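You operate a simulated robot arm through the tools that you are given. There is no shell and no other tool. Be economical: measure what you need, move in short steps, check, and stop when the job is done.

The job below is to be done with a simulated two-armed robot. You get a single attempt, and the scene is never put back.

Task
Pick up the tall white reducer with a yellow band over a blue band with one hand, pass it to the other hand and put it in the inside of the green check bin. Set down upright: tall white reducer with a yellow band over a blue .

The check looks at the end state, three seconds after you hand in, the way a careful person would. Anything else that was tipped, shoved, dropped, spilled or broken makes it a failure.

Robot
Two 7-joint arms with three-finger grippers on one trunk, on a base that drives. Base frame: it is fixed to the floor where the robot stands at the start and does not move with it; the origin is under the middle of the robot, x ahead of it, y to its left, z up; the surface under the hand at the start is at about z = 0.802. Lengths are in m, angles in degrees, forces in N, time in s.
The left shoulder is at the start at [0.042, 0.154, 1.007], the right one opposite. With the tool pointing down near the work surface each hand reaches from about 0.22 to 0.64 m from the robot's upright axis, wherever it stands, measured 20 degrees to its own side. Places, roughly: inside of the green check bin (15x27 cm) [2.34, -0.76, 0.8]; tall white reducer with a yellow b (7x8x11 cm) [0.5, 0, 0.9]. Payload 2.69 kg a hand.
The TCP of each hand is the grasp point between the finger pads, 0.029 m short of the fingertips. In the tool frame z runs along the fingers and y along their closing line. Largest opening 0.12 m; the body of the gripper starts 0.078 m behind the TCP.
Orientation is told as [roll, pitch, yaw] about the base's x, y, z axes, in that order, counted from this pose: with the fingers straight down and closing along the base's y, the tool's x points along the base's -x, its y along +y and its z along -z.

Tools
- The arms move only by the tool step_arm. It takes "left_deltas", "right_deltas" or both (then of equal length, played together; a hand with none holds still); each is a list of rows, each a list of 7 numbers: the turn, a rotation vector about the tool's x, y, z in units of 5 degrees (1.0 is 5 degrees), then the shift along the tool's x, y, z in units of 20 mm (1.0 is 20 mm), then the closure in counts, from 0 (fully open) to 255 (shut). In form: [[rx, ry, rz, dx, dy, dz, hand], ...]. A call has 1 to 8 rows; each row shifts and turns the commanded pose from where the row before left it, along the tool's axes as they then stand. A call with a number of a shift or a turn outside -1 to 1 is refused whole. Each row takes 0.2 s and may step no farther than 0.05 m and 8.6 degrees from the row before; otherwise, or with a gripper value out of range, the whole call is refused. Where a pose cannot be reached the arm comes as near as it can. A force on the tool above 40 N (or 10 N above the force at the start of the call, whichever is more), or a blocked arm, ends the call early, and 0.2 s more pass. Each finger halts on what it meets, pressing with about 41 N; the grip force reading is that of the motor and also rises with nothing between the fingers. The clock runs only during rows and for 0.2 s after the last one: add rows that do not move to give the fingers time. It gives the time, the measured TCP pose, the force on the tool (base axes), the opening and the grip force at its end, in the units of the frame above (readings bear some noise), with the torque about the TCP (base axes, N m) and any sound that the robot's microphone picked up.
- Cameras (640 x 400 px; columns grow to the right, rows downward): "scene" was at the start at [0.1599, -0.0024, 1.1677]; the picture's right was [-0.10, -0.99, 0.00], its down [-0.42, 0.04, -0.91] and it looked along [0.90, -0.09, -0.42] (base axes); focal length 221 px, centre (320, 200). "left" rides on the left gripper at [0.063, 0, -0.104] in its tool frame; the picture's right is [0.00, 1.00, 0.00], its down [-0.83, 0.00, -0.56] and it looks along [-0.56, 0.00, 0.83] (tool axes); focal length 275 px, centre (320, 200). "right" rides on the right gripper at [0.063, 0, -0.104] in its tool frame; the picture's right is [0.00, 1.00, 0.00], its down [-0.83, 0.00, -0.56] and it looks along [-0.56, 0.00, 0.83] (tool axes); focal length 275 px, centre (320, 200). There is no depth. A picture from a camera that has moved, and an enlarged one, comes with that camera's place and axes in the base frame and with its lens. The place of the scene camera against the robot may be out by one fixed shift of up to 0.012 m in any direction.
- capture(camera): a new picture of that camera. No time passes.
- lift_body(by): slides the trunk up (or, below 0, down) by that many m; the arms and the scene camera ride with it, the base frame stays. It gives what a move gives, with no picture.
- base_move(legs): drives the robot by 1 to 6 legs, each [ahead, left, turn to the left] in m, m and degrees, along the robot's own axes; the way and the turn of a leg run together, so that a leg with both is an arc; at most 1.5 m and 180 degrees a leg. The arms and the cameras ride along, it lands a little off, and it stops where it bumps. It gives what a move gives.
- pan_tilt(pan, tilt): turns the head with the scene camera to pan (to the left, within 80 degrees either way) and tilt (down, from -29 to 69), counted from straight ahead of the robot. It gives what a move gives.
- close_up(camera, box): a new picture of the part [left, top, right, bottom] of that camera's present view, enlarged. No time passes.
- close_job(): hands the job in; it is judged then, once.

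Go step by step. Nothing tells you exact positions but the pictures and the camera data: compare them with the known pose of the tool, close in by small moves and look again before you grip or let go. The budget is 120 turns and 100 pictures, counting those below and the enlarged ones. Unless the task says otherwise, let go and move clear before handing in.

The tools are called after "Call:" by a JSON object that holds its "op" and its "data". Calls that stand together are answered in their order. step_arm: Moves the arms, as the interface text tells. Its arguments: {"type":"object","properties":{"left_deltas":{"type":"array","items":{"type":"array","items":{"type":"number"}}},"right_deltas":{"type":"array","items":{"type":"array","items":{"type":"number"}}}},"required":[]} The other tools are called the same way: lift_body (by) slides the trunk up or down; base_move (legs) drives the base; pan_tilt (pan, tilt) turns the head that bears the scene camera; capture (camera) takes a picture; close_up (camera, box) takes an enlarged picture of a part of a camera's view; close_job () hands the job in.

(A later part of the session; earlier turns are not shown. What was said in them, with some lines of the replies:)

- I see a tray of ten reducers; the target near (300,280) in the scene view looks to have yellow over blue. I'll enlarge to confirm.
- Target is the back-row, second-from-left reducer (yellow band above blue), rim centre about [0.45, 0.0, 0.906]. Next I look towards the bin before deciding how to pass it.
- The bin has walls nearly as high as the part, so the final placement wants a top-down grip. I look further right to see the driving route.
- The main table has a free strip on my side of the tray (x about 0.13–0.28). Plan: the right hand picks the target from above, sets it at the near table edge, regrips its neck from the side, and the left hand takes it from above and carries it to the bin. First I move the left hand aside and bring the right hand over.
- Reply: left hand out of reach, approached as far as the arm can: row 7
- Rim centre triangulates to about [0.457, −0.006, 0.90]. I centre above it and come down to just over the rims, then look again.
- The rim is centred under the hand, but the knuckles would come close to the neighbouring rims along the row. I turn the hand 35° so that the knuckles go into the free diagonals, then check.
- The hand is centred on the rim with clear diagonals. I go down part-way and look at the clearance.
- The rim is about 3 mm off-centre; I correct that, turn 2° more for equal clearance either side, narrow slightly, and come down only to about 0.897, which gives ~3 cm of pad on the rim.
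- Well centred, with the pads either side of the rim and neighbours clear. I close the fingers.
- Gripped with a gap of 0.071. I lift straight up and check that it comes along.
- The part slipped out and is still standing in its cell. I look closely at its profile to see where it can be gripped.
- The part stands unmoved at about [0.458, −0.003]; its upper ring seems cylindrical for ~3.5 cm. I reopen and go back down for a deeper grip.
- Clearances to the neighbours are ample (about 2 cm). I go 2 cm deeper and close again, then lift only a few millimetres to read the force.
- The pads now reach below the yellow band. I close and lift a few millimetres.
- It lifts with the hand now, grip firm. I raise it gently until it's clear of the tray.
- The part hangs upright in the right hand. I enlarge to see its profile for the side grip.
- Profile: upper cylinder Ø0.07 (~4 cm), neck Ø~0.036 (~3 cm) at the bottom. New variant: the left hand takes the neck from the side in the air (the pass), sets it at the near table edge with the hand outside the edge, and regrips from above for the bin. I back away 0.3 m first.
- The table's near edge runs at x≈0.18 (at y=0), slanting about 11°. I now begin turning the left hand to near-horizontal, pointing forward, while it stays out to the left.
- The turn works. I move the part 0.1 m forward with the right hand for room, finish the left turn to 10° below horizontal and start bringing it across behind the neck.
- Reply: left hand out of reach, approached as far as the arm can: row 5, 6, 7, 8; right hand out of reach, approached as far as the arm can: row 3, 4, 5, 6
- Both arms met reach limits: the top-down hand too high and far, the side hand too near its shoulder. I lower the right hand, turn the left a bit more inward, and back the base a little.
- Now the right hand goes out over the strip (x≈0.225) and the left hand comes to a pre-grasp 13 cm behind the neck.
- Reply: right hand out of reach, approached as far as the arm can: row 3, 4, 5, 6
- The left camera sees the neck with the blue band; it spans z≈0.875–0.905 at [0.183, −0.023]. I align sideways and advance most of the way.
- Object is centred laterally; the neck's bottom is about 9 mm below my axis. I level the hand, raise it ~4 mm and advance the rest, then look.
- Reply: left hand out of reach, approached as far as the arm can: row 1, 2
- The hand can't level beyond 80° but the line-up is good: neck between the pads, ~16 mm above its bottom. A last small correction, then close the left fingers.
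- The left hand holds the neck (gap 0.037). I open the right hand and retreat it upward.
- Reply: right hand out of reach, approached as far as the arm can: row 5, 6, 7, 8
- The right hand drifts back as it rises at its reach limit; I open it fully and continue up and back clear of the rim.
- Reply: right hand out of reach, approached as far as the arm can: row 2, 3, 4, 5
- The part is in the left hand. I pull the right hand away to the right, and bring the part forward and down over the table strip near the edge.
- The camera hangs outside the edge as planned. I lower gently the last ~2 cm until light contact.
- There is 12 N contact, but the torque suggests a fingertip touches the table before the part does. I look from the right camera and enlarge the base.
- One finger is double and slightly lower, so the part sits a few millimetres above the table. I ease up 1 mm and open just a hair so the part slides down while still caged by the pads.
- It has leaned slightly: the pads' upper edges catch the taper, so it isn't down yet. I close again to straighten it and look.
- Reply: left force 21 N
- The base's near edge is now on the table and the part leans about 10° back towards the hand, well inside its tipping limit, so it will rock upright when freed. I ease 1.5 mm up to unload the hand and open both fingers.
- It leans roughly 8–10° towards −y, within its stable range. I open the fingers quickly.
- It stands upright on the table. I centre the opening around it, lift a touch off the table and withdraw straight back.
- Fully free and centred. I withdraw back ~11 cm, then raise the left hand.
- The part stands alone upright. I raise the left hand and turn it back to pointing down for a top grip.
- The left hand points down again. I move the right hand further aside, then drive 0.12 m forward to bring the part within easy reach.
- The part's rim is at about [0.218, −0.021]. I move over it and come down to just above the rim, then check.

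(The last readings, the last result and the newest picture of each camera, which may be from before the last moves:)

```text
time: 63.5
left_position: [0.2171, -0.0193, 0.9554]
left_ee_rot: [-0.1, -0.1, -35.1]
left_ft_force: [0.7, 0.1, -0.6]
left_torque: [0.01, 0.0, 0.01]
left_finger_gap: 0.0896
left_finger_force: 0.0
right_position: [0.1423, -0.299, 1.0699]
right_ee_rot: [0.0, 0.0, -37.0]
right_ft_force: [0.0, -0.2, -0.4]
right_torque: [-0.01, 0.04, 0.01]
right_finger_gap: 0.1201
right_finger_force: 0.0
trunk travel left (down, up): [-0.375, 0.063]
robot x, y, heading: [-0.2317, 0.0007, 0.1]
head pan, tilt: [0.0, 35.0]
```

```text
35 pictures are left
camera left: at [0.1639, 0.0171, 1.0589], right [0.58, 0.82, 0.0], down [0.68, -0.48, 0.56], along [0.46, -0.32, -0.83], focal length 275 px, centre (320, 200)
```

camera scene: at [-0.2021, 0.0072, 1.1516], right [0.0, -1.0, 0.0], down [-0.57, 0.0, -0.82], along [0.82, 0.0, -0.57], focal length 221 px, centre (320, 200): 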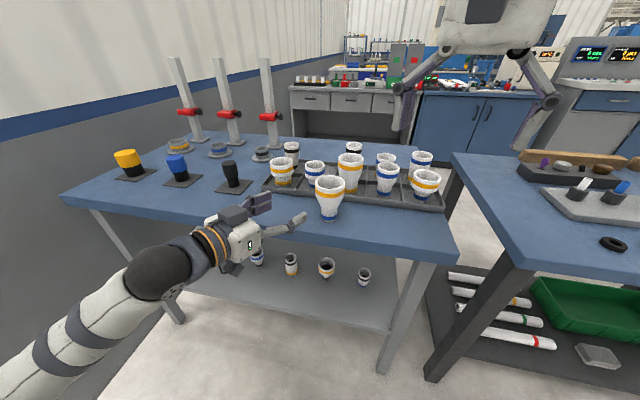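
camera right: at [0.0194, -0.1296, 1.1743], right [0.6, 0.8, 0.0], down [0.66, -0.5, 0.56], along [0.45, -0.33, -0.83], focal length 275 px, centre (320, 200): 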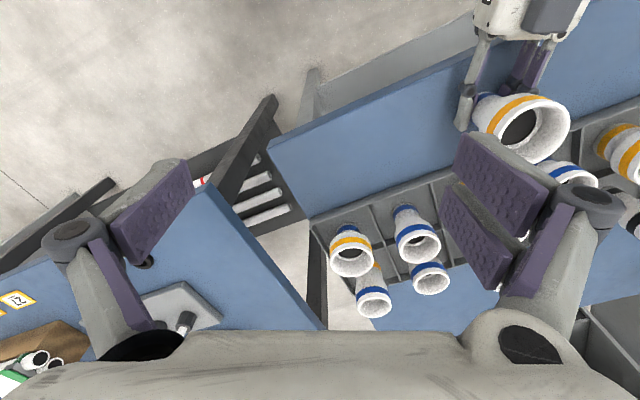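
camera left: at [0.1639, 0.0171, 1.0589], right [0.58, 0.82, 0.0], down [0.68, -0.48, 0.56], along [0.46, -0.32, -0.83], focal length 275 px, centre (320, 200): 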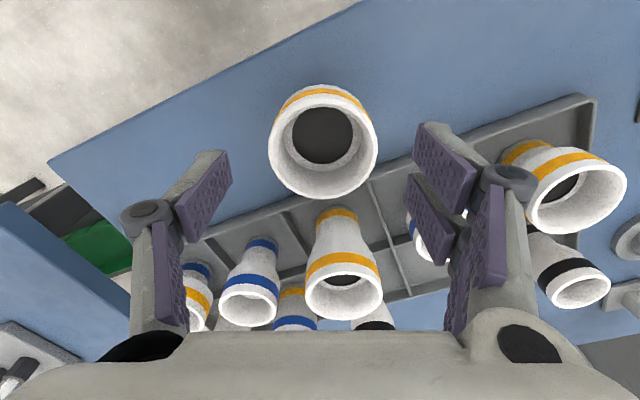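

Nearly centred; a 4 mm correction forward, then I descend to the same grip depth that held before.

Call:
{"op": "step_arm", "data": {"left_deltas": [[0, 0, 0, -0.2, 0.08, 0.5, 74], [0, 0, 0, 0, 0, 0.8, 78], [0, 0, 0, 0, 0, 0.8, 78], [0, 0, 0, 0, 0, 0.7, 78], [0, 0, 0, 0, 0, 0, 78]]}}

Call:
{"op": "capture", "data": {"camera": "left"}}

```text
time: 64.7
left_position: [0.2208, -0.0224, 0.8985]
left_ee_rot: [0.1, -0.1, -35.0]
left_ft_force: [-0.4, -1.4, -0.5]
left_torque: [0.01, 0.01, -0.02]
left_finger_gap: 0.0834
left_finger_force: 0.1
right_position: [0.1432, -0.299, 1.0685]
right_ee_rot: [0.0, 0.0, -37.0]
right_ft_force: [-0.3, -0.7, 1.0]
right_torque: [0.02, 0.01, 0.04]
right_finger_gap: 0.1199
right_finger_force: 0.0
trunk travel left (down, up): [-0.375, 0.063]
robot x, y, heading: [-0.2398, 0.0016, -0.3]
head pan, tilt: [0.0, 35.0]
```

```text
34 pictures are left
camera left: at [0.1688, 0.0152, 1.0024], right [0.58, 0.82, 0.0], down [0.68, -0.48, 0.56], along [0.46, -0.32, -0.83], focal length 275 px, centre (320, 200)
```

left: 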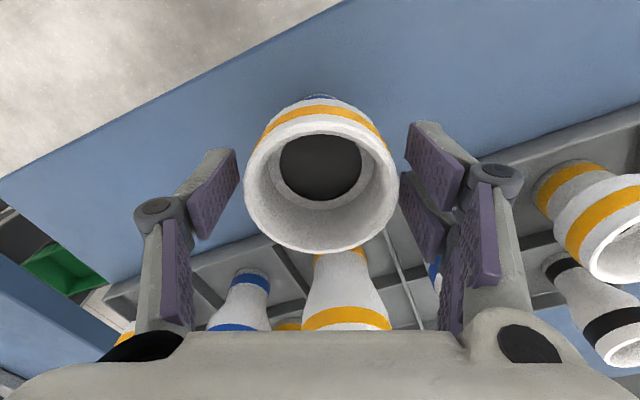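

Centred exactly; rim at z≈0.894. Two centimetres deeper and close.

Call:
{"op": "step_arm", "data": {"left_deltas": [[0, 0, 0, 0, 0, 0.5, 80], [0, 0, 0, 0, 0, 0.5, 84], [0, 0, 0, 0, 0, 0, 100], [0, 0, 0, 0, 0, 0, 150], [0, 0, 0, 0, 0, 0, 255], [0, 0, 0, 0, 0, 0, 255], [0, 0, 0, 0, 0, 0, 255]]}}

Call:
{"op": "step_arm", "data": {"left_deltas": [[0, 0, 0, 0, 0, -0.1, 255], [0, 0, 0, 0, 0, -0.2, 255], [0, 0, 0, 0, 0, -0.3, 255], [0, 0, 0, 0, 0, -0.5, 255], [0, 0, 0, 0, 0, -0.5, 255], [0, 0, 0, 0, 0, -0.5, 255], [0, 0, 0, 0, 0, -0.6, 255], [0, 0, 0, 0, 0, -0.6, 255]]}}

Call:
{"op": "capture", "data": {"camera": "scene"}}

```text
time: 66.3
left_position: [0.222, -0.0207, 0.8782]
left_ee_rot: [0.0, -0.1, -35.0]
left_ft_force: [0.8, 0.0, 3.7]
left_torque: [0.11, -0.03, -0.04]
left_finger_gap: 0.0682
left_finger_force: 41.2
right_position: [0.1431, -0.2991, 1.0697]
right_ee_rot: [0.1, 0.1, -37.0]
right_ft_force: [-0.2, 0.2, -0.9]
right_torque: [0.0, -0.02, 0.03]
right_finger_gap: 0.1199
right_finger_force: 0.0
trunk travel left (down, up): [-0.375, 0.063]
robot x, y, heading: [-0.2353, -0.0023, -0.2]
head pan, tilt: [0.0, 35.0]
```

```text
time: 68.1
left_position: [0.222, -0.0225, 0.9441]
left_ee_rot: [0.0, -0.1, -35.0]
left_ft_force: [-0.8, -0.3, -0.7]
left_torque: [0.0, 0.02, 0.04]
left_finger_gap: 0.068
left_finger_force: 40.7
right_position: [0.1427, -0.2998, 1.071]
right_ee_rot: [0.0, 0.0, -37.1]
right_ft_force: [-0.2, 0.3, 0.6]
right_torque: [-0.02, 0.02, 0.0]
right_finger_gap: 0.1199
right_finger_force: 0.2
trunk travel left (down, up): [-0.375, 0.063]
robot x, y, heading: [-0.2352, -0.001, -0.2]
head pan, tilt: [0.0, 35.0]
```

```text
33 pictures are left
camera scene: at [-0.0805, 0.0073, 1.1516], right [0.0, -1.0, 0.0], down [-0.57, 0.0, -0.82], along [0.82, 0.0, -0.57], focal length 221 px, centre (320, 200)
```

scene: 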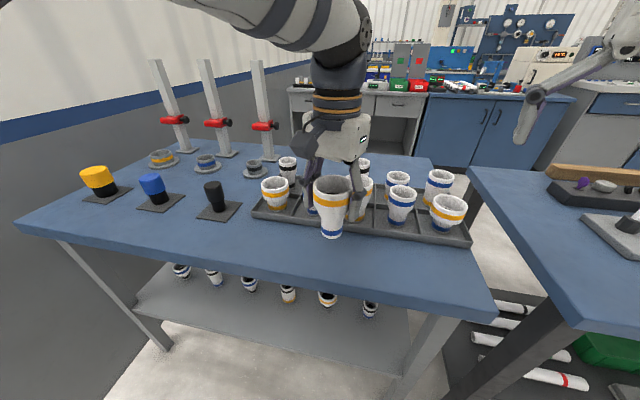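

The left hand holds the part firmly from above. I lift it more, back the robot away from the tables and look for the route to the right.

Call:
{"op": "step_arm", "data": {"left_deltas": [[0, 0, 0, 0, 0, -0.8, 255], [0, 0, 0, 0, 0, -0.8, 255], [0, 0, 0, 0, 0, -0.8, 255], [0, 0, 0, 0, 0, -0.6, 255]], "right_deltas": [[0, 0, 0, 0.8, -0.6, 0, 0], [0, 0, 0, 0.8, -0.3, 0, 0], [0, 0, 0, 0.8, 0, 0, 0], [0, 0, 0, 0.8, 0, 0, 0]]}}

Call:
{"op": "base_move", "data": {"legs": [[-0.4, 0, 0]]}}

Call:
{"op": "pan_tilt", "data": {"pan": -50, "tilt": 30}}

Call:
{"op": "capture", "data": {"camera": "scene"}}

```text
time: 69.1
left_position: [0.2223, -0.0217, 1.0064]
left_ee_rot: [0.0, -0.2, -35.0]
left_ft_force: [-0.3, 0.0, -1.5]
left_torque: [0.0, -0.01, 0.01]
left_finger_gap: 0.0683
left_finger_force: 40.8
right_position: [0.0789, -0.2746, 1.0704]
right_ee_rot: [0.0, 0.0, -37.0]
right_ft_force: [-0.3, 0.6, -0.1]
right_torque: [-0.01, 0.01, 0.01]
right_finger_gap: 0.1198
right_finger_force: 0.1
trunk travel left (down, up): [-0.375, 0.063]
robot x, y, heading: [-0.2325, 0.001, 0.0]
head pan, tilt: [0.0, 35.0]
```

```text
time: 71.6
left_position: [-0.1808, -0.0213, 1.0047]
left_ee_rot: [0.0, -0.1, -34.9]
left_ft_force: [-0.3, -0.3, -0.7]
left_torque: [0.0, 0.01, 0.01]
left_finger_gap: 0.0682
left_finger_force: 41.2
right_position: [-0.32, -0.2755, 1.0691]
right_ee_rot: [0.1, 0.0, -36.8]
right_ft_force: [-0.7, 0.7, -0.4]
right_torque: [-0.02, -0.06, -0.03]
right_finger_gap: 0.1201
right_finger_force: 0.0
trunk travel left (down, up): [-0.375, 0.063]
robot x, y, heading: [-0.637, -0.0019, 0.5]
head pan, tilt: [0.0, 35.0]
```

```text
time: 72.8
left_position: [-0.1798, -0.0224, 1.0054]
left_ee_rot: [0.1, -0.1, -34.9]
left_ft_force: [-0.8, -0.3, -0.8]
left_torque: [-0.01, 0.01, -0.02]
left_finger_gap: 0.0678
left_finger_force: 40.9
right_position: [-0.32, -0.2751, 1.0707]
right_ee_rot: [0.1, 0.0, -36.8]
right_ft_force: [-0.5, -0.3, 0.3]
right_torque: [0.04, 0.0, 0.0]
right_finger_gap: 0.1199
right_finger_force: 0.1
trunk travel left (down, up): [-0.375, 0.063]
robot x, y, heading: [-0.6396, -0.0037, -0.1]
head pan, tilt: [-50.0, 30.0]
```

```text
32 pictures are left
camera scene: at [-0.5119, -0.0624, 1.1594], right [-0.76, -0.65, 0.0], down [-0.32, 0.38, -0.87], along [0.56, -0.66, -0.5], focal length 221 px, centre (320, 200)
```

scene: 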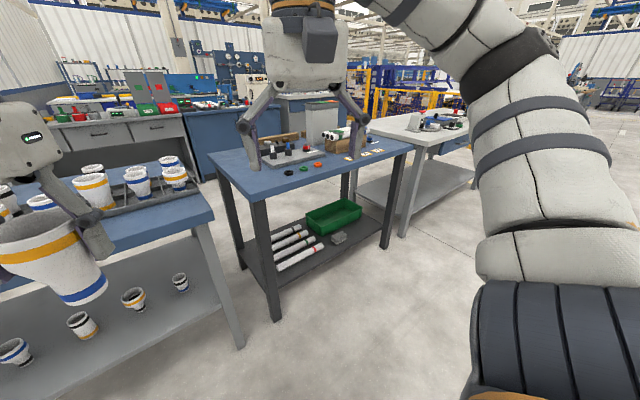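

Tables and wall close off the near passages, so the way round is past the right end of the white-top table. I back up a bit, turn right 90° and look along that way.

Call:
{"op": "base_move", "data": {"legs": [[-0.2, 0, 0], [0, 0, -90]]}}

Call:
{"op": "pan_tilt", "data": {"pan": 25, "tilt": 20}}

Call:
{"op": "capture", "data": {"camera": "scene"}}

```text
time: 78.2
left_position: [-0.8554, -0.4603, 1.0044]
left_ee_rot: [0.0, -0.2, -123.7]
left_ft_force: [-0.2, 1.1, -1.8]
left_torque: [-0.02, -0.01, 0.0]
left_finger_gap: 0.0683
left_finger_force: 40.7
right_position: [-1.1121, -0.3262, 1.0713]
right_ee_rot: [0.1, 0.0, -125.7]
right_ft_force: [0.2, -0.2, -0.7]
right_torque: [-0.03, -0.01, 0.0]
right_finger_gap: 0.1202
right_finger_force: 0.1
trunk travel left (down, up): [-0.375, 0.063]
robot x, y, heading: [-0.8426, -0.0007, -88.8]
head pan, tilt: [-50.0, 30.0]
```

```text
time: 79.6
left_position: [-0.8562, -0.4614, 1.0041]
left_ee_rot: [0.1, -0.1, -123.8]
left_ft_force: [0.7, 1.1, -1.5]
left_torque: [-0.04, -0.02, 0.02]
left_finger_gap: 0.0684
left_finger_force: 41.5
right_position: [-1.1121, -0.325, 1.0706]
right_ee_rot: [0.0, -0.1, -125.7]
right_ft_force: [-0.2, 0.1, 0.4]
right_torque: [-0.03, -0.02, 0.0]
right_finger_gap: 0.1198
right_finger_force: 0.1
trunk travel left (down, up): [-0.375, 0.063]
robot x, y, heading: [-0.8398, 0.0012, -88.8]
head pan, tilt: [25.0, 20.0]
```

```text
31 pictures are left
camera scene: at [-0.7967, -0.1417, 1.1754], right [-0.9, -0.44, 0.0], down [-0.15, 0.31, -0.94], along [0.42, -0.84, -0.34], focal length 221 px, centre (320, 200)
```

scene: 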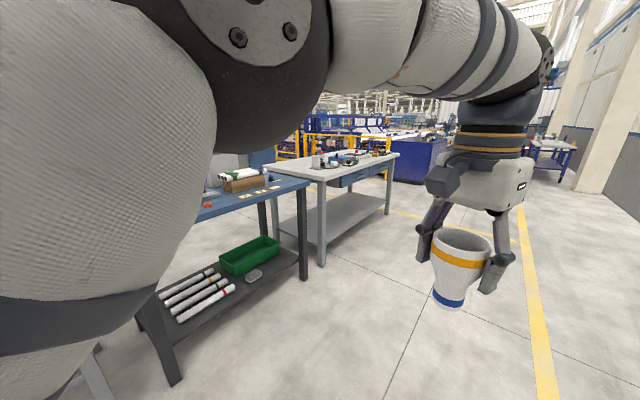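

The floor is clear along this aisle; the white table ends at y≈−3.1 and nothing stands nearer than y≈−4.7 beyond. I drive along it and look left at the corner.

Call:
{"op": "base_move", "data": {"legs": [[1.4, -0.1, 0], [1.4, 0, 0], [0.9, 0, 0]]}}

Call:
{"op": "pan_tilt", "data": {"pan": 70, "tilt": 22}}

Call:
{"op": "capture", "data": {"camera": "scene"}}

```text
time: 97.5
left_position: [-0.8218, -4.1672, 1.0043]
left_ee_rot: [-0.1, -0.1, -122.6]
left_ft_force: [-0.7, -0.3, -1.2]
left_torque: [0.0, 0.02, 0.01]
left_finger_gap: 0.0683
left_finger_force: 40.6
right_position: [-1.0806, -4.0368, 1.0701]
right_ee_rot: [0.0, 0.0, -124.3]
right_ft_force: [-0.4, 0.9, 0.0]
right_torque: [0.01, 0.0, -0.01]
right_finger_gap: 0.1202
right_finger_force: 0.0
trunk travel left (down, up): [-0.375, 0.063]
robot x, y, heading: [-0.8203, -3.7106, -87.7]
head pan, tilt: [25.0, 20.0]
```

```text
time: 98.7
left_position: [-0.8216, -4.1671, 1.0046]
left_ee_rot: [0.0, -0.1, -122.5]
left_ft_force: [-1.2, 0.2, -1.5]
left_torque: [0.0, -0.01, 0.01]
left_finger_gap: 0.0682
left_finger_force: 41.0
right_position: [-1.081, -4.0372, 1.0709]
right_ee_rot: [0.0, -0.1, -124.4]
right_ft_force: [0.2, 0.7, -0.2]
right_torque: [0.01, 0.02, 0.0]
right_finger_gap: 0.12
right_finger_force: 0.0
trunk travel left (down, up): [-0.375, 0.063]
robot x, y, heading: [-0.8212, -3.7076, -87.2]
head pan, tilt: [70.0, 22.0]
```

```text
30 pictures are left
camera scene: at [-0.7244, -3.7927, 1.1722], right [-0.3, -0.95, 0.0], down [-0.36, 0.11, -0.93], along [0.88, -0.28, -0.37], focal length 221 px, centre (320, 200)
```

scene: 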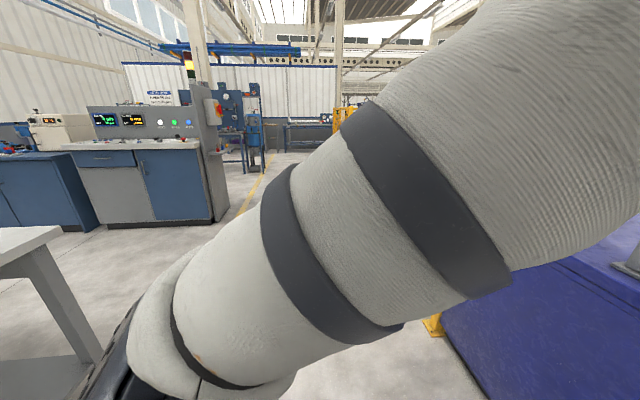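

The passage beyond the white table is clear and the bench line (front x≈1.8–2.25) lies ahead. I turn left, drive through and stop to look.

Call:
{"op": "base_move", "data": {"legs": [[0.1, 0, 0], [0, 0, 87], [0.9, 0, 0], [0.9, 0, 0]]}}

Call:
{"op": "pan_tilt", "data": {"pan": 60, "tilt": 22}}

Call:
{"op": "capture", "data": {"camera": "scene"}}

```text
time: 112.3
left_position: [1.4635, -3.8746, 1.0047]
left_ee_rot: [0.0, -0.1, -36.4]
left_ft_force: [0.0, -0.9, -0.7]
left_torque: [-0.03, 0.01, 0.0]
left_finger_gap: 0.068
left_finger_force: 40.8
right_position: [1.3161, -4.1238, 1.0709]
right_ee_rot: [0.1, 0.0, -38.3]
right_ft_force: [0.0, 0.1, 0.6]
right_torque: [0.02, 0.04, -0.01]
right_finger_gap: 0.12
right_finger_force: 0.0
trunk travel left (down, up): [-0.375, 0.063]
robot x, y, heading: [1.0058, -3.8409, -1.2]
head pan, tilt: [70.0, 22.0]
```

```text
time: 113.0
left_position: [1.463, -3.8751, 1.0035]
left_ee_rot: [0.0, -0.2, -36.4]
left_ft_force: [0.5, -0.5, -1.4]
left_torque: [0.02, 0.03, 0.0]
left_finger_gap: 0.0681
left_finger_force: 40.9
right_position: [1.3156, -4.1247, 1.0694]
right_ee_rot: [0.0, 0.0, -38.2]
right_ft_force: [-0.7, -0.1, -0.6]
right_torque: [-0.01, 0.01, -0.03]
right_finger_gap: 0.1201
right_finger_force: 0.1
trunk travel left (down, up): [-0.375, 0.063]
robot x, y, heading: [1.0082, -3.8406, -1.2]
head pan, tilt: [60.0, 22.0]
```

```text
29 pictures are left
camera scene: at [1.1216, -3.757, 1.1722], right [0.85, -0.52, 0.0], down [-0.19, -0.32, -0.93], along [0.48, 0.79, -0.37], focal length 221 px, centre (320, 200)
```

scene: 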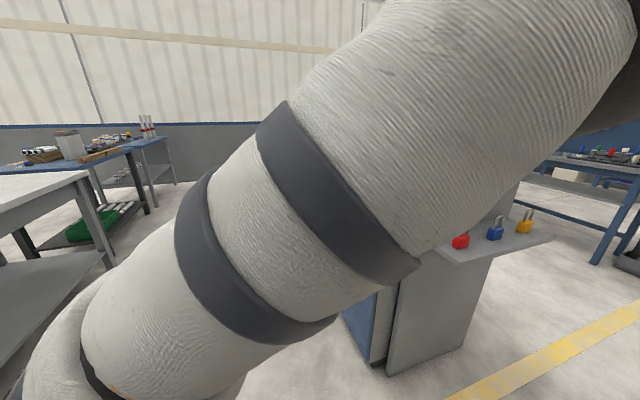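

Aisle between tables and cabinets looks free. I turn left along it and drive 1.5 m, then look.

Call:
{"op": "base_move", "data": {"legs": [[0, 0, 84], [1.4, 0, 0]]}}

Call:
{"op": "pan_tilt", "data": {"pan": -25, "tilt": 22}}

Call:
{"op": "capture", "data": {"camera": "scene"}}

```text
time: 123.6
left_position: [1.2732, -1.9946, 1.0047]
left_ee_rot: [0.0, -0.1, 47.4]
left_ft_force: [-1.3, 0.3, -2.5]
left_torque: [0.0, -0.01, 0.03]
left_finger_gap: 0.068
left_finger_force: 41.4
right_position: [1.506, -2.1676, 1.0713]
right_ee_rot: [0.0, -0.1, 45.5]
right_ft_force: [-0.2, 0.5, 0.1]
right_torque: [0.01, 0.01, -0.01]
right_finger_gap: 0.1202
right_finger_force: 0.2
trunk travel left (down, up): [-0.375, 0.063]
robot x, y, heading: [1.1926, -2.4453, 82.4]
head pan, tilt: [60.0, 22.0]
```

```text
time: 125.2
left_position: [1.2727, -1.9941, 1.0046]
left_ee_rot: [-0.1, 0.0, 47.3]
left_ft_force: [-0.4, 0.2, -1.4]
left_torque: [0.03, 0.0, 0.03]
left_finger_gap: 0.068
left_finger_force: 41.0
right_position: [1.5049, -2.1679, 1.0704]
right_ee_rot: [0.1, -0.1, 45.6]
right_ft_force: [-0.2, 0.3, -0.4]
right_torque: [0.01, -0.02, -0.01]
right_finger_gap: 0.12
right_finger_force: 0.1
trunk travel left (down, up): [-0.375, 0.063]
robot x, y, heading: [1.1891, -2.446, 82.6]
head pan, tilt: [-25.0, 22.0]
```

```text
28 pictures are left
camera scene: at [1.2527, -2.2976, 1.1722], right [0.84, -0.54, 0.0], down [-0.2, -0.32, -0.93], along [0.5, 0.78, -0.37], focal length 221 px, centre (320, 200)
```

scene: 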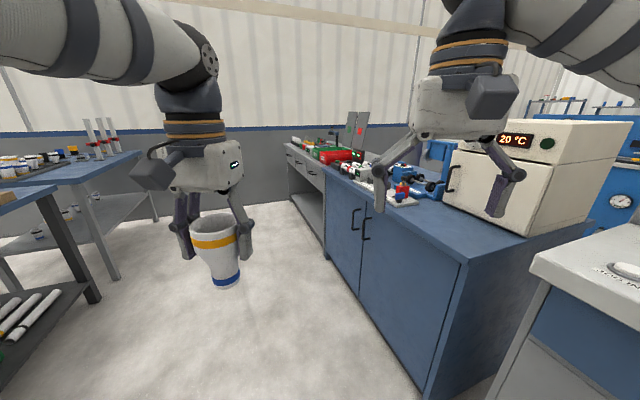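

Bins are visible on the grey bench ahead on the right. I drive on to about [1.35, −0.8], turn to face the bench and look.

Call:
{"op": "base_move", "data": {"legs": [[1.2, 0, 0], [0.42, 0.05, 0], [0, 0, -91]]}}

Call:
{"op": "pan_tilt", "data": {"pan": 0, "tilt": 28}}

Call:
{"op": "capture", "data": {"camera": "scene"}}

```text
time: 137.4
left_position: [1.8242, -0.9272, 1.0052]
left_ee_rot: [0.0, 0.0, -44.0]
left_ft_force: [0.5, 0.3, -1.5]
left_torque: [0.0, -0.01, 0.01]
left_finger_gap: 0.0682
left_finger_force: 40.8
right_position: [1.6442, -1.1553, 1.0709]
right_ee_rot: [0.1, 0.1, -46.1]
right_ft_force: [0.1, -0.4, 0.3]
right_torque: [-0.01, 0.01, 0.03]
right_finger_gap: 0.1199
right_finger_force: 0.3
trunk travel left (down, up): [-0.375, 0.063]
robot x, y, heading: [1.3738, -0.8344, -9.0]
head pan, tilt: [-25.0, 22.0]
```

```text
time: 138.2
left_position: [1.8251, -0.9286, 1.0055]
left_ee_rot: [0.1, -0.1, -44.2]
left_ft_force: [-0.9, -0.1, -1.7]
left_torque: [-0.03, -0.03, 0.02]
left_finger_gap: 0.0682
left_finger_force: 41.2
right_position: [1.646, -1.1558, 1.0705]
right_ee_rot: [-0.1, 0.0, -46.1]
right_ft_force: [0.1, -0.3, -0.2]
right_torque: [-0.02, 0.0, -0.01]
right_finger_gap: 0.1197
right_finger_force: 0.1
trunk travel left (down, up): [-0.375, 0.063]
robot x, y, heading: [1.3777, -0.834, -8.9]
head pan, tilt: [0.0, 28.0]
```

```text
27 pictures are left
camera scene: at [1.5328, -0.8514, 1.1626], right [-0.16, -0.99, 0.0], down [-0.46, 0.07, -0.88], along [0.87, -0.14, -0.47], focal length 221 px, centre (320, 200)
```

scene: 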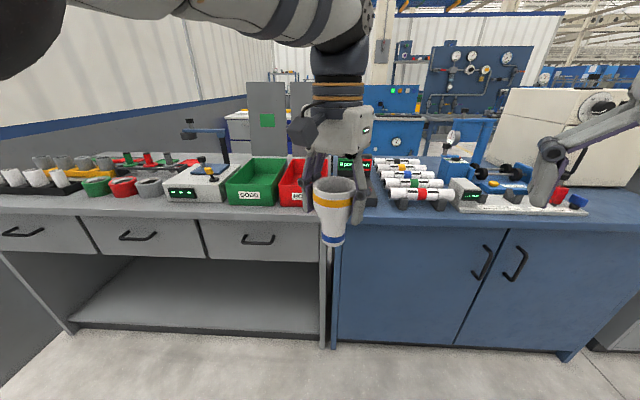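

The green GOOD bin's centre is near [2.34, −0.75], long side pointing away from me, walls ~7 cm. I turn the hand 55° so the fingers close along the bin's long side, and raise it a little.

Call:
{"op": "step_arm", "data": {"left_deltas": [[0, 0, 1, 0, 0, -0.3, 255], [0, 0, 1, 0, 0, -0.3, 255], [0, 0, 1, 0, 0, -0.3, 255], [0, 0, 1, 0, 0, 0, 255], [0, 0, 1, 0, 0, 0, 255], [0, 0, 1, 0, 0, 0, 255], [0, 0, 1, 0, 0, 0, 255], [0, 0, 1, 0, 0, 0, 255]]}}

Call:
{"op": "step_arm", "data": {"left_deltas": [[0, 0, 1, 0, 0, 0, 255], [0, 0, 1, 0, 0, 0, 255], [0, 0, 1, 0, 0, 0, 255], [0, 0, 0, 0, 0, 0, 255]]}}

Call:
{"op": "base_move", "data": {"legs": [[0, 0.17, 0], [0.25, 0, 0]]}}

Call:
{"op": "capture", "data": {"camera": "scene"}}

```text
time: 140.1
left_position: [1.8236, -0.9296, 1.0235]
left_ee_rot: [0.1, -0.1, -84.1]
left_ft_force: [-0.6, -0.2, -1.1]
left_torque: [0.0, 0.01, 0.02]
left_finger_gap: 0.0684
left_finger_force: 41.0
right_position: [1.6456, -1.1564, 1.071]
right_ee_rot: [0.1, -0.1, -46.2]
right_ft_force: [-0.4, -0.3, -0.6]
right_torque: [0.03, 0.02, -0.01]
right_finger_gap: 0.1201
right_finger_force: 0.1
trunk travel left (down, up): [-0.375, 0.063]
robot x, y, heading: [1.3764, -0.8322, -8.6]
head pan, tilt: [0.0, 28.0]
```

```text
time: 141.1
left_position: [1.8247, -0.9283, 1.0214]
left_ee_rot: [0.0, 0.0, -99.2]
left_ft_force: [0.4, -0.2, -0.7]
left_torque: [0.0, -0.01, -0.02]
left_finger_gap: 0.0679
left_finger_force: 40.5
right_position: [1.6462, -1.1556, 1.0696]
right_ee_rot: [0.0, 0.0, -46.1]
right_ft_force: [0.9, 0.4, -1.2]
right_torque: [-0.03, -0.02, -0.01]
right_finger_gap: 0.1202
right_finger_force: 0.0
trunk travel left (down, up): [-0.375, 0.063]
robot x, y, heading: [1.3723, -0.8332, -9.0]
head pan, tilt: [0.0, 28.0]
```

```text
time: 144.4
left_position: [2.0993, -0.7967, 1.0232]
left_ee_rot: [0.1, 0.0, -99.0]
left_ft_force: [0.2, 0.1, -0.8]
left_torque: [0.02, 0.02, 0.02]
left_finger_gap: 0.0678
left_finger_force: 41.3
right_position: [1.9216, -1.0243, 1.0699]
right_ee_rot: [0.0, -0.1, -45.9]
right_ft_force: [0.1, -0.6, 0.0]
right_torque: [0.03, 0.02, 0.01]
right_finger_gap: 0.1198
right_finger_force: 0.1
trunk travel left (down, up): [-0.375, 0.063]
robot x, y, heading: [1.6498, -0.7023, -8.9]
head pan, tilt: [0.0, 28.0]
```

```text
26 pictures are left
camera scene: at [1.8081, -0.7208, 1.1625], right [-0.15, -0.99, 0.0], down [-0.46, 0.07, -0.88], along [0.87, -0.14, -0.47], focal length 221 px, centre (320, 200)
```

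scene: 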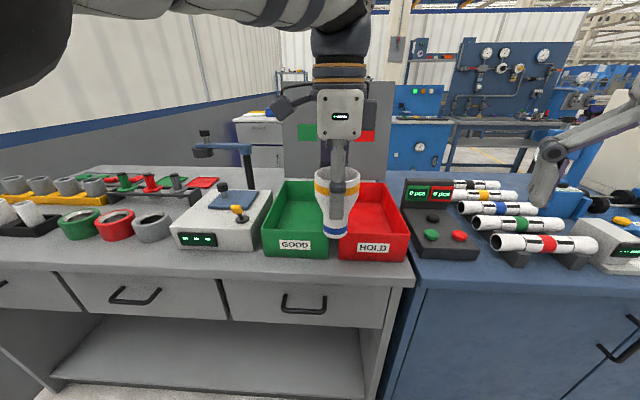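

I read the bin centre as about [2.345, −0.753], wall tops z≈0.866; the part's bottom is at 0.946. I drive the last 0.2 m, then shift the hand over the bin.

Call:
{"op": "base_move", "data": {"legs": [[0.19, 0, 0]]}}

```text
time: 146.0
left_position: [2.2869, -0.8251, 1.0233]
left_ee_rot: [0.1, -0.1, -98.8]
left_ft_force: [0.0, 0.3, -0.7]
left_torque: [0.01, 0.06, -0.03]
left_finger_gap: 0.068
left_finger_force: 40.7
right_position: [2.1084, -1.0538, 1.0705]
right_ee_rot: [0.0, -0.1, -45.8]
right_ft_force: [0.4, 0.0, -0.7]
right_torque: [0.01, 0.03, 0.0]
right_finger_gap: 0.1198
right_finger_force: 0.0
trunk travel left (down, up): [-0.375, 0.063]
robot x, y, heading: [1.8356, -0.7316, -8.9]
head pan, tilt: [0.0, 28.0]
```

Call:
{"op": "step_arm", "data": {"left_deltas": [[0, 0, 0, 0.6, 0.35, 0.1, 255], [0, 0, 0, 0.8, 0.45, 0.2, 255], [0, 0, 0, 0.8, 0.5, 0.3, 255], [0, 0, 0, 0.8, 0.5, 0.3, 255], [0, 0, 0, 0.6, 0.35, 0.2, 255], [0, 0, 0, 0.3, 0.17, 0, 255], [0, 0, 0, 0, 0, 0, 255]]}}

Call:
{"op": "pan_tilt", "data": {"pan": 0, "tilt": 42}}

Call:
{"op": "capture", "data": {"camera": "scene"}}

Call:
{"op": "capture", "data": {"camera": "left"}}

```text
time: 147.6
left_position: [2.3461, -0.7556, 1.0005]
left_ee_rot: [0.1, 0.1, -98.9]
left_ft_force: [0.0, -0.4, -1.7]
left_torque: [0.03, -0.02, 0.02]
left_finger_gap: 0.0681
left_finger_force: 41.4
right_position: [2.1087, -1.0531, 1.0706]
right_ee_rot: [0.1, 0.0, -45.8]
right_ft_force: [0.2, 0.0, -1.4]
right_torque: [0.0, 0.02, 0.04]
right_finger_gap: 0.1202
right_finger_force: 0.0
trunk travel left (down, up): [-0.375, 0.063]
robot x, y, heading: [1.8326, -0.7307, -8.4]
head pan, tilt: [0.0, 28.0]
```

```text
time: 148.3
left_position: [2.3453, -0.7554, 1.0014]
left_ee_rot: [0.1, 0.0, -98.9]
left_ft_force: [-0.4, -0.7, -1.4]
left_torque: [0.0, -0.01, -0.02]
left_finger_gap: 0.068
left_finger_force: 41.1
right_position: [2.1076, -1.053, 1.0707]
right_ee_rot: [0.2, 0.0, -45.7]
right_ft_force: [0.4, 0.8, 0.1]
right_torque: [-0.01, -0.02, 0.0]
right_finger_gap: 0.1201
right_finger_force: 0.1
trunk travel left (down, up): [-0.375, 0.063]
robot x, y, heading: [1.8351, -0.7296, -8.8]
head pan, tilt: [0.0, 42.0]
```

```text
25 pictures are left
camera scene: at [1.9864, -0.7484, 1.1412], right [-0.15, -0.99, 0.0], down [-0.66, 0.1, -0.74], along [0.73, -0.11, -0.67], focal length 221 px, centre (320, 200)
```

scene: 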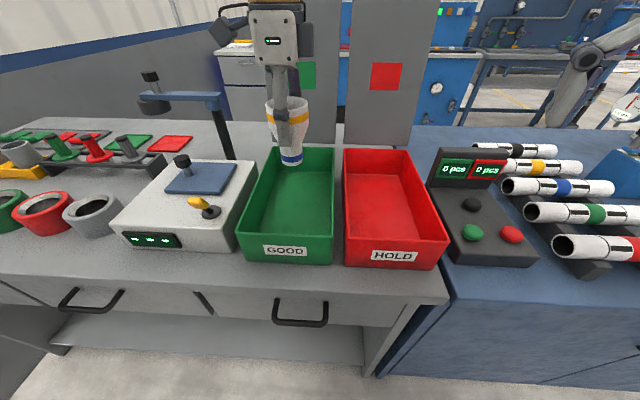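

```text
24 pictures are left
camera left: at [2.3535, -0.6931, 1.1047], right [0.99, -0.16, 0.0], down [-0.13, -0.82, 0.56], along [-0.09, -0.55, -0.83], focal length 275 px, centre (320, 200)
```

left: 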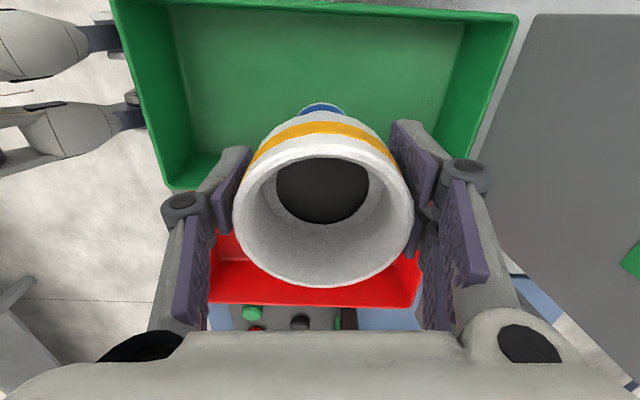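

The left camera puts the bin centre at about [2.34, −0.762]; I shift ~8 mm and lower to roughly 2 cm above the bin floor.

Call:
{"op": "step_arm", "data": {"left_deltas": [[0, 0, 0, -0.38, -0.2, 0.4, 255], [0, 0, 0, 0, 0, 0.8, 255], [0, 0, 0, 0, 0, 0.8, 255], [0, 0, 0, 0, 0, 0.8, 255], [0, 0, 0, 0, 0, 0.8, 255], [0, 0, 0, 0, 0, 0.8, 255], [0, 0, 0, 0, 0, 0.5, 255], [0, 0, 0, 0, 0, 0, 255]]}}

Call:
{"op": "capture", "data": {"camera": "left"}}

Call:
{"op": "capture", "data": {"camera": "scene"}}

```text
time: 150.1
left_position: [2.339, -0.7638, 0.9021]
left_ee_rot: [0.1, 0.0, -98.9]
left_ft_force: [-0.9, -0.1, -2.0]
left_torque: [-0.02, -0.02, 0.01]
left_finger_gap: 0.068
left_finger_force: 40.5
right_position: [2.1068, -1.0537, 1.0699]
right_ee_rot: [-0.1, 0.0, -45.8]
right_ft_force: [-0.6, -0.9, 0.4]
right_torque: [0.01, -0.02, 0.02]
right_finger_gap: 0.12
right_finger_force: 0.1
trunk travel left (down, up): [-0.375, 0.063]
robot x, y, heading: [1.8327, -0.7325, -9.0]
head pan, tilt: [0.0, 42.0]
```

```text
23 pictures are left
camera left: at [2.3476, -0.7007, 1.0066], right [0.99, -0.16, 0.0], down [-0.13, -0.82, 0.56], along [-0.09, -0.55, -0.83], focal length 275 px, centre (320, 200)
```

left: 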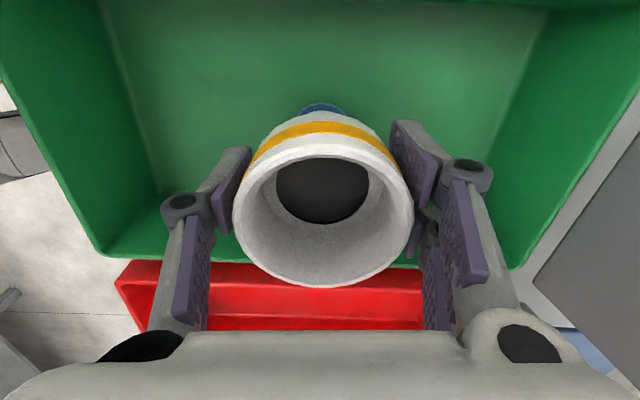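

```text
22 pictures are left
camera scene: at [1.9863, -0.7484, 1.1411], right [-0.15, -0.99, 0.0], down [-0.66, 0.1, -0.74], along [0.73, -0.11, -0.67], focal length 221 px, centre (320, 200)
```

scene: 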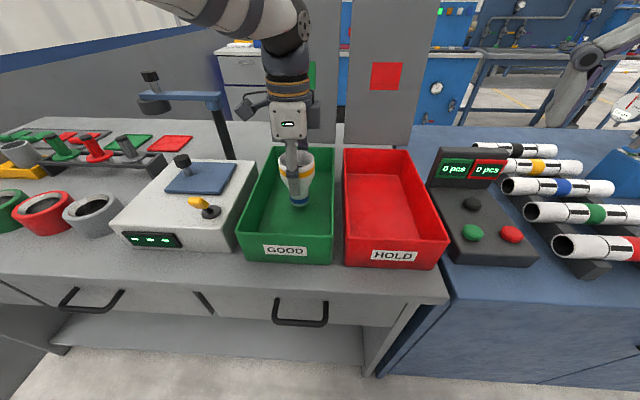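

The part is well inside the bin's outline, upright, about 2 cm above its floor. I lower slowly until I feel contact.

Call:
{"op": "step_arm", "data": {"left_deltas": [[0, 0, 0, 0, 0, 0.25, 255], [0, 0, 0, 0, 0, 0.25, 255], [0, 0, 0, 0, 0, 0.2, 255], [0, 0, 0, 0, 0, 0.1, 255], [0, 0, 0, 0, 0, 0.1, 255], [0, 0, 0, 0, 0, 0, 255]]}}

```text
time: 151.5
left_position: [2.3379, -0.7634, 0.8837]
left_ee_rot: [0.1, 0.0, -98.9]
left_ft_force: [0.0, 0.4, -1.5]
left_torque: [0.0, -0.02, 0.0]
left_finger_gap: 0.0678
left_finger_force: 41.1
right_position: [2.1072, -1.0538, 1.0699]
right_ee_rot: [-0.1, 0.0, -45.7]
right_ft_force: [-0.4, 0.4, 1.1]
right_torque: [0.02, -0.02, -0.01]
right_finger_gap: 0.1197
right_finger_force: 0.1
trunk travel left (down, up): [-0.375, 0.063]
robot x, y, heading: [1.8368, -0.7358, -8.9]
head pan, tilt: [0.0, 42.0]
```

Call:
{"op": "step_arm", "data": {"left_deltas": [[0, 0, 0, 0, 0, 0.08, 255], [0, 0, 0, 0, 0, 0.08, 255], [0, 0, 0, 0, 0, 0, 255]]}}

```text
time: 152.3
left_position: [2.339, -0.7624, 0.8845]
left_ee_rot: [0.3, -0.2, -98.9]
left_ft_force: [-1.0, 0.6, 15.9]
left_torque: [0.07, 0.21, -0.02]
left_finger_gap: 0.0679
left_finger_force: 41.4
right_position: [2.1054, -1.0531, 1.0724]
right_ee_rot: [0.1, -0.1, -45.9]
right_ft_force: [0.4, 0.1, 0.6]
right_torque: [0.0, 0.02, -0.02]
right_finger_gap: 0.12
right_finger_force: 0.1
trunk travel left (down, up): [-0.375, 0.063]
robot x, y, heading: [1.832, -0.732, -8.6]
head pan, tilt: [0.0, 42.0]
```

Contact with the floor (16 N). I ease up 1 mm and open the fingers moderately.

Call:
{"op": "step_arm", "data": {"left_deltas": [[0, 0, 0, 0, 0, -0.06, 255], [0, 0, 0, 0, 0, 0, 105], [0, 0, 0, 0, 0, 0, 85], [0, 0, 0, 0, 0, 0, 70], [0, 0, 0, 0, 0, 0, 70]]}}

Call:
{"op": "capture", "data": {"camera": "left"}}

Call:
{"op": "close_up", "data": {"camera": "scene", "box": [230, 100, 360, 270]}}

```text
time: 153.5
left_position: [2.3386, -0.7629, 0.8831]
left_ee_rot: [0.1, -0.1, -98.9]
left_ft_force: [0.1, 0.2, -0.4]
left_torque: [-0.02, 0.0, 0.0]
left_finger_gap: 0.0869
left_finger_force: 0.1
right_position: [2.1063, -1.0534, 1.0717]
right_ee_rot: [-0.1, 0.1, -45.9]
right_ft_force: [-0.4, 0.7, -0.4]
right_torque: [0.0, 0.01, -0.02]
right_finger_gap: 0.12
right_finger_force: 0.0
trunk travel left (down, up): [-0.375, 0.063]
robot x, y, heading: [1.8349, -0.7296, -8.8]
head pan, tilt: [0.0, 42.0]
```

```text
21 pictures are left
camera left: at [2.3478, -0.6996, 0.9871], right [0.99, -0.16, 0.0], down [-0.13, -0.82, 0.56], along [-0.09, -0.55, -0.83], focal length 275 px, centre (320, 200)
```

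left: 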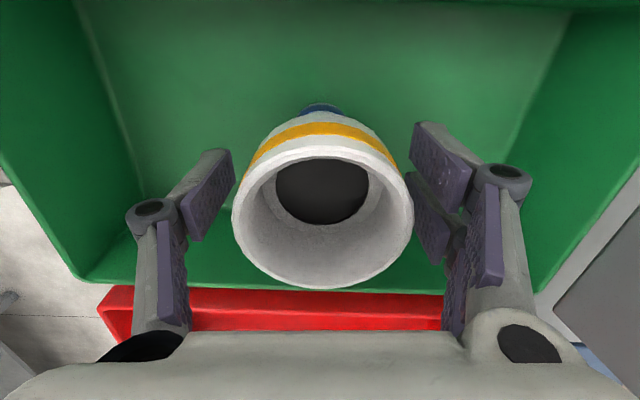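

```text
2.35 times, centred on (295, 185) of scene
camera zoom: at [1.9863, -0.7484, 1.1411], right [-0.15, -0.99, 0.0], down [-0.66, 0.1, -0.74], along [0.73, -0.11, -0.67], focal length 520 px, centre (379, 235)
```

zoom: 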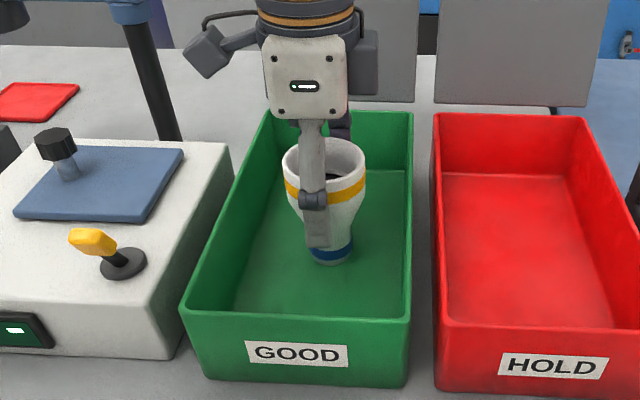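

It stands upright in the bin, free of both fingers. I raise the hand straight up clear of it.

Call:
{"op": "step_arm", "data": {"left_deltas": [[0, 0, 0, 0, 0, -0.5, 70], [0, 0, 0, 0, 0, -0.8, 70], [0, 0, 0, 0, 0, -0.8, 70], [0, 0, 0, 0, 0, -0.8, 70], [0, 0, 0, 0, 0, -0.8, 70], [0, 0, 0, 0, 0, -0.8, 70], [0, 0, 0, 0, 0, -0.8, 70], [0, 0, 0, 0, 0, 0, 70]]}}

Call:
{"op": "close_up", "data": {"camera": "scene", "box": [230, 100, 360, 270]}}

```text
time: 155.3
left_position: [2.3372, -0.7617, 0.9885]
left_ee_rot: [0.1, 0.0, -98.9]
left_ft_force: [0.4, -0.5, 0.6]
left_torque: [0.01, 0.03, -0.01]
left_finger_gap: 0.0871
left_finger_force: 0.2
right_position: [2.1082, -1.0534, 1.0702]
right_ee_rot: [0.0, 0.0, -45.8]
right_ft_force: [-0.9, -0.5, -0.6]
right_torque: [0.01, 0.04, -0.05]
right_finger_gap: 0.1197
right_finger_force: 0.0
trunk travel left (down, up): [-0.375, 0.063]
robot x, y, heading: [1.8368, -0.73, -8.8]
head pan, tilt: [0.0, 42.0]
```

```text
2.35 times, centred on (295, 185) of scene
camera zoom: at [1.9863, -0.7484, 1.1411], right [-0.15, -0.99, 0.0], down [-0.66, 0.1, -0.74], along [0.73, -0.11, -0.67], focal length 520 px, centre (379, 235)
```

zoom: 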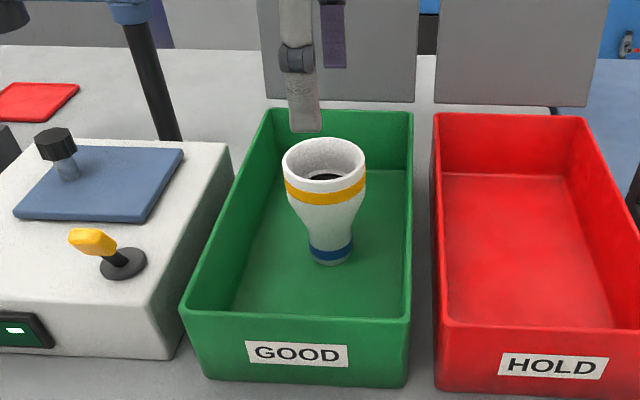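

The reducer (yellow over blue) stands upright in the green bin and the hand is well clear; I hand in.

Call:
{"op": "close_job", "data": {}}

```text
The job is handed in.
```

The tall white reducer (yellow band over blue) is standing upright in the green check bin, and both hands are clear of it.

The right hand picked it up and passed it to the left hand in the air. The left hand then stood it briefly at the table edge, where it leaned about 10° before settling upright. It took a new grip from above and placed the reducer in the bin. The first pick attempt slipped off, but the part stayed standing in its tray cell. I saw nothing else tipped or moved in the pictures I took along the way.
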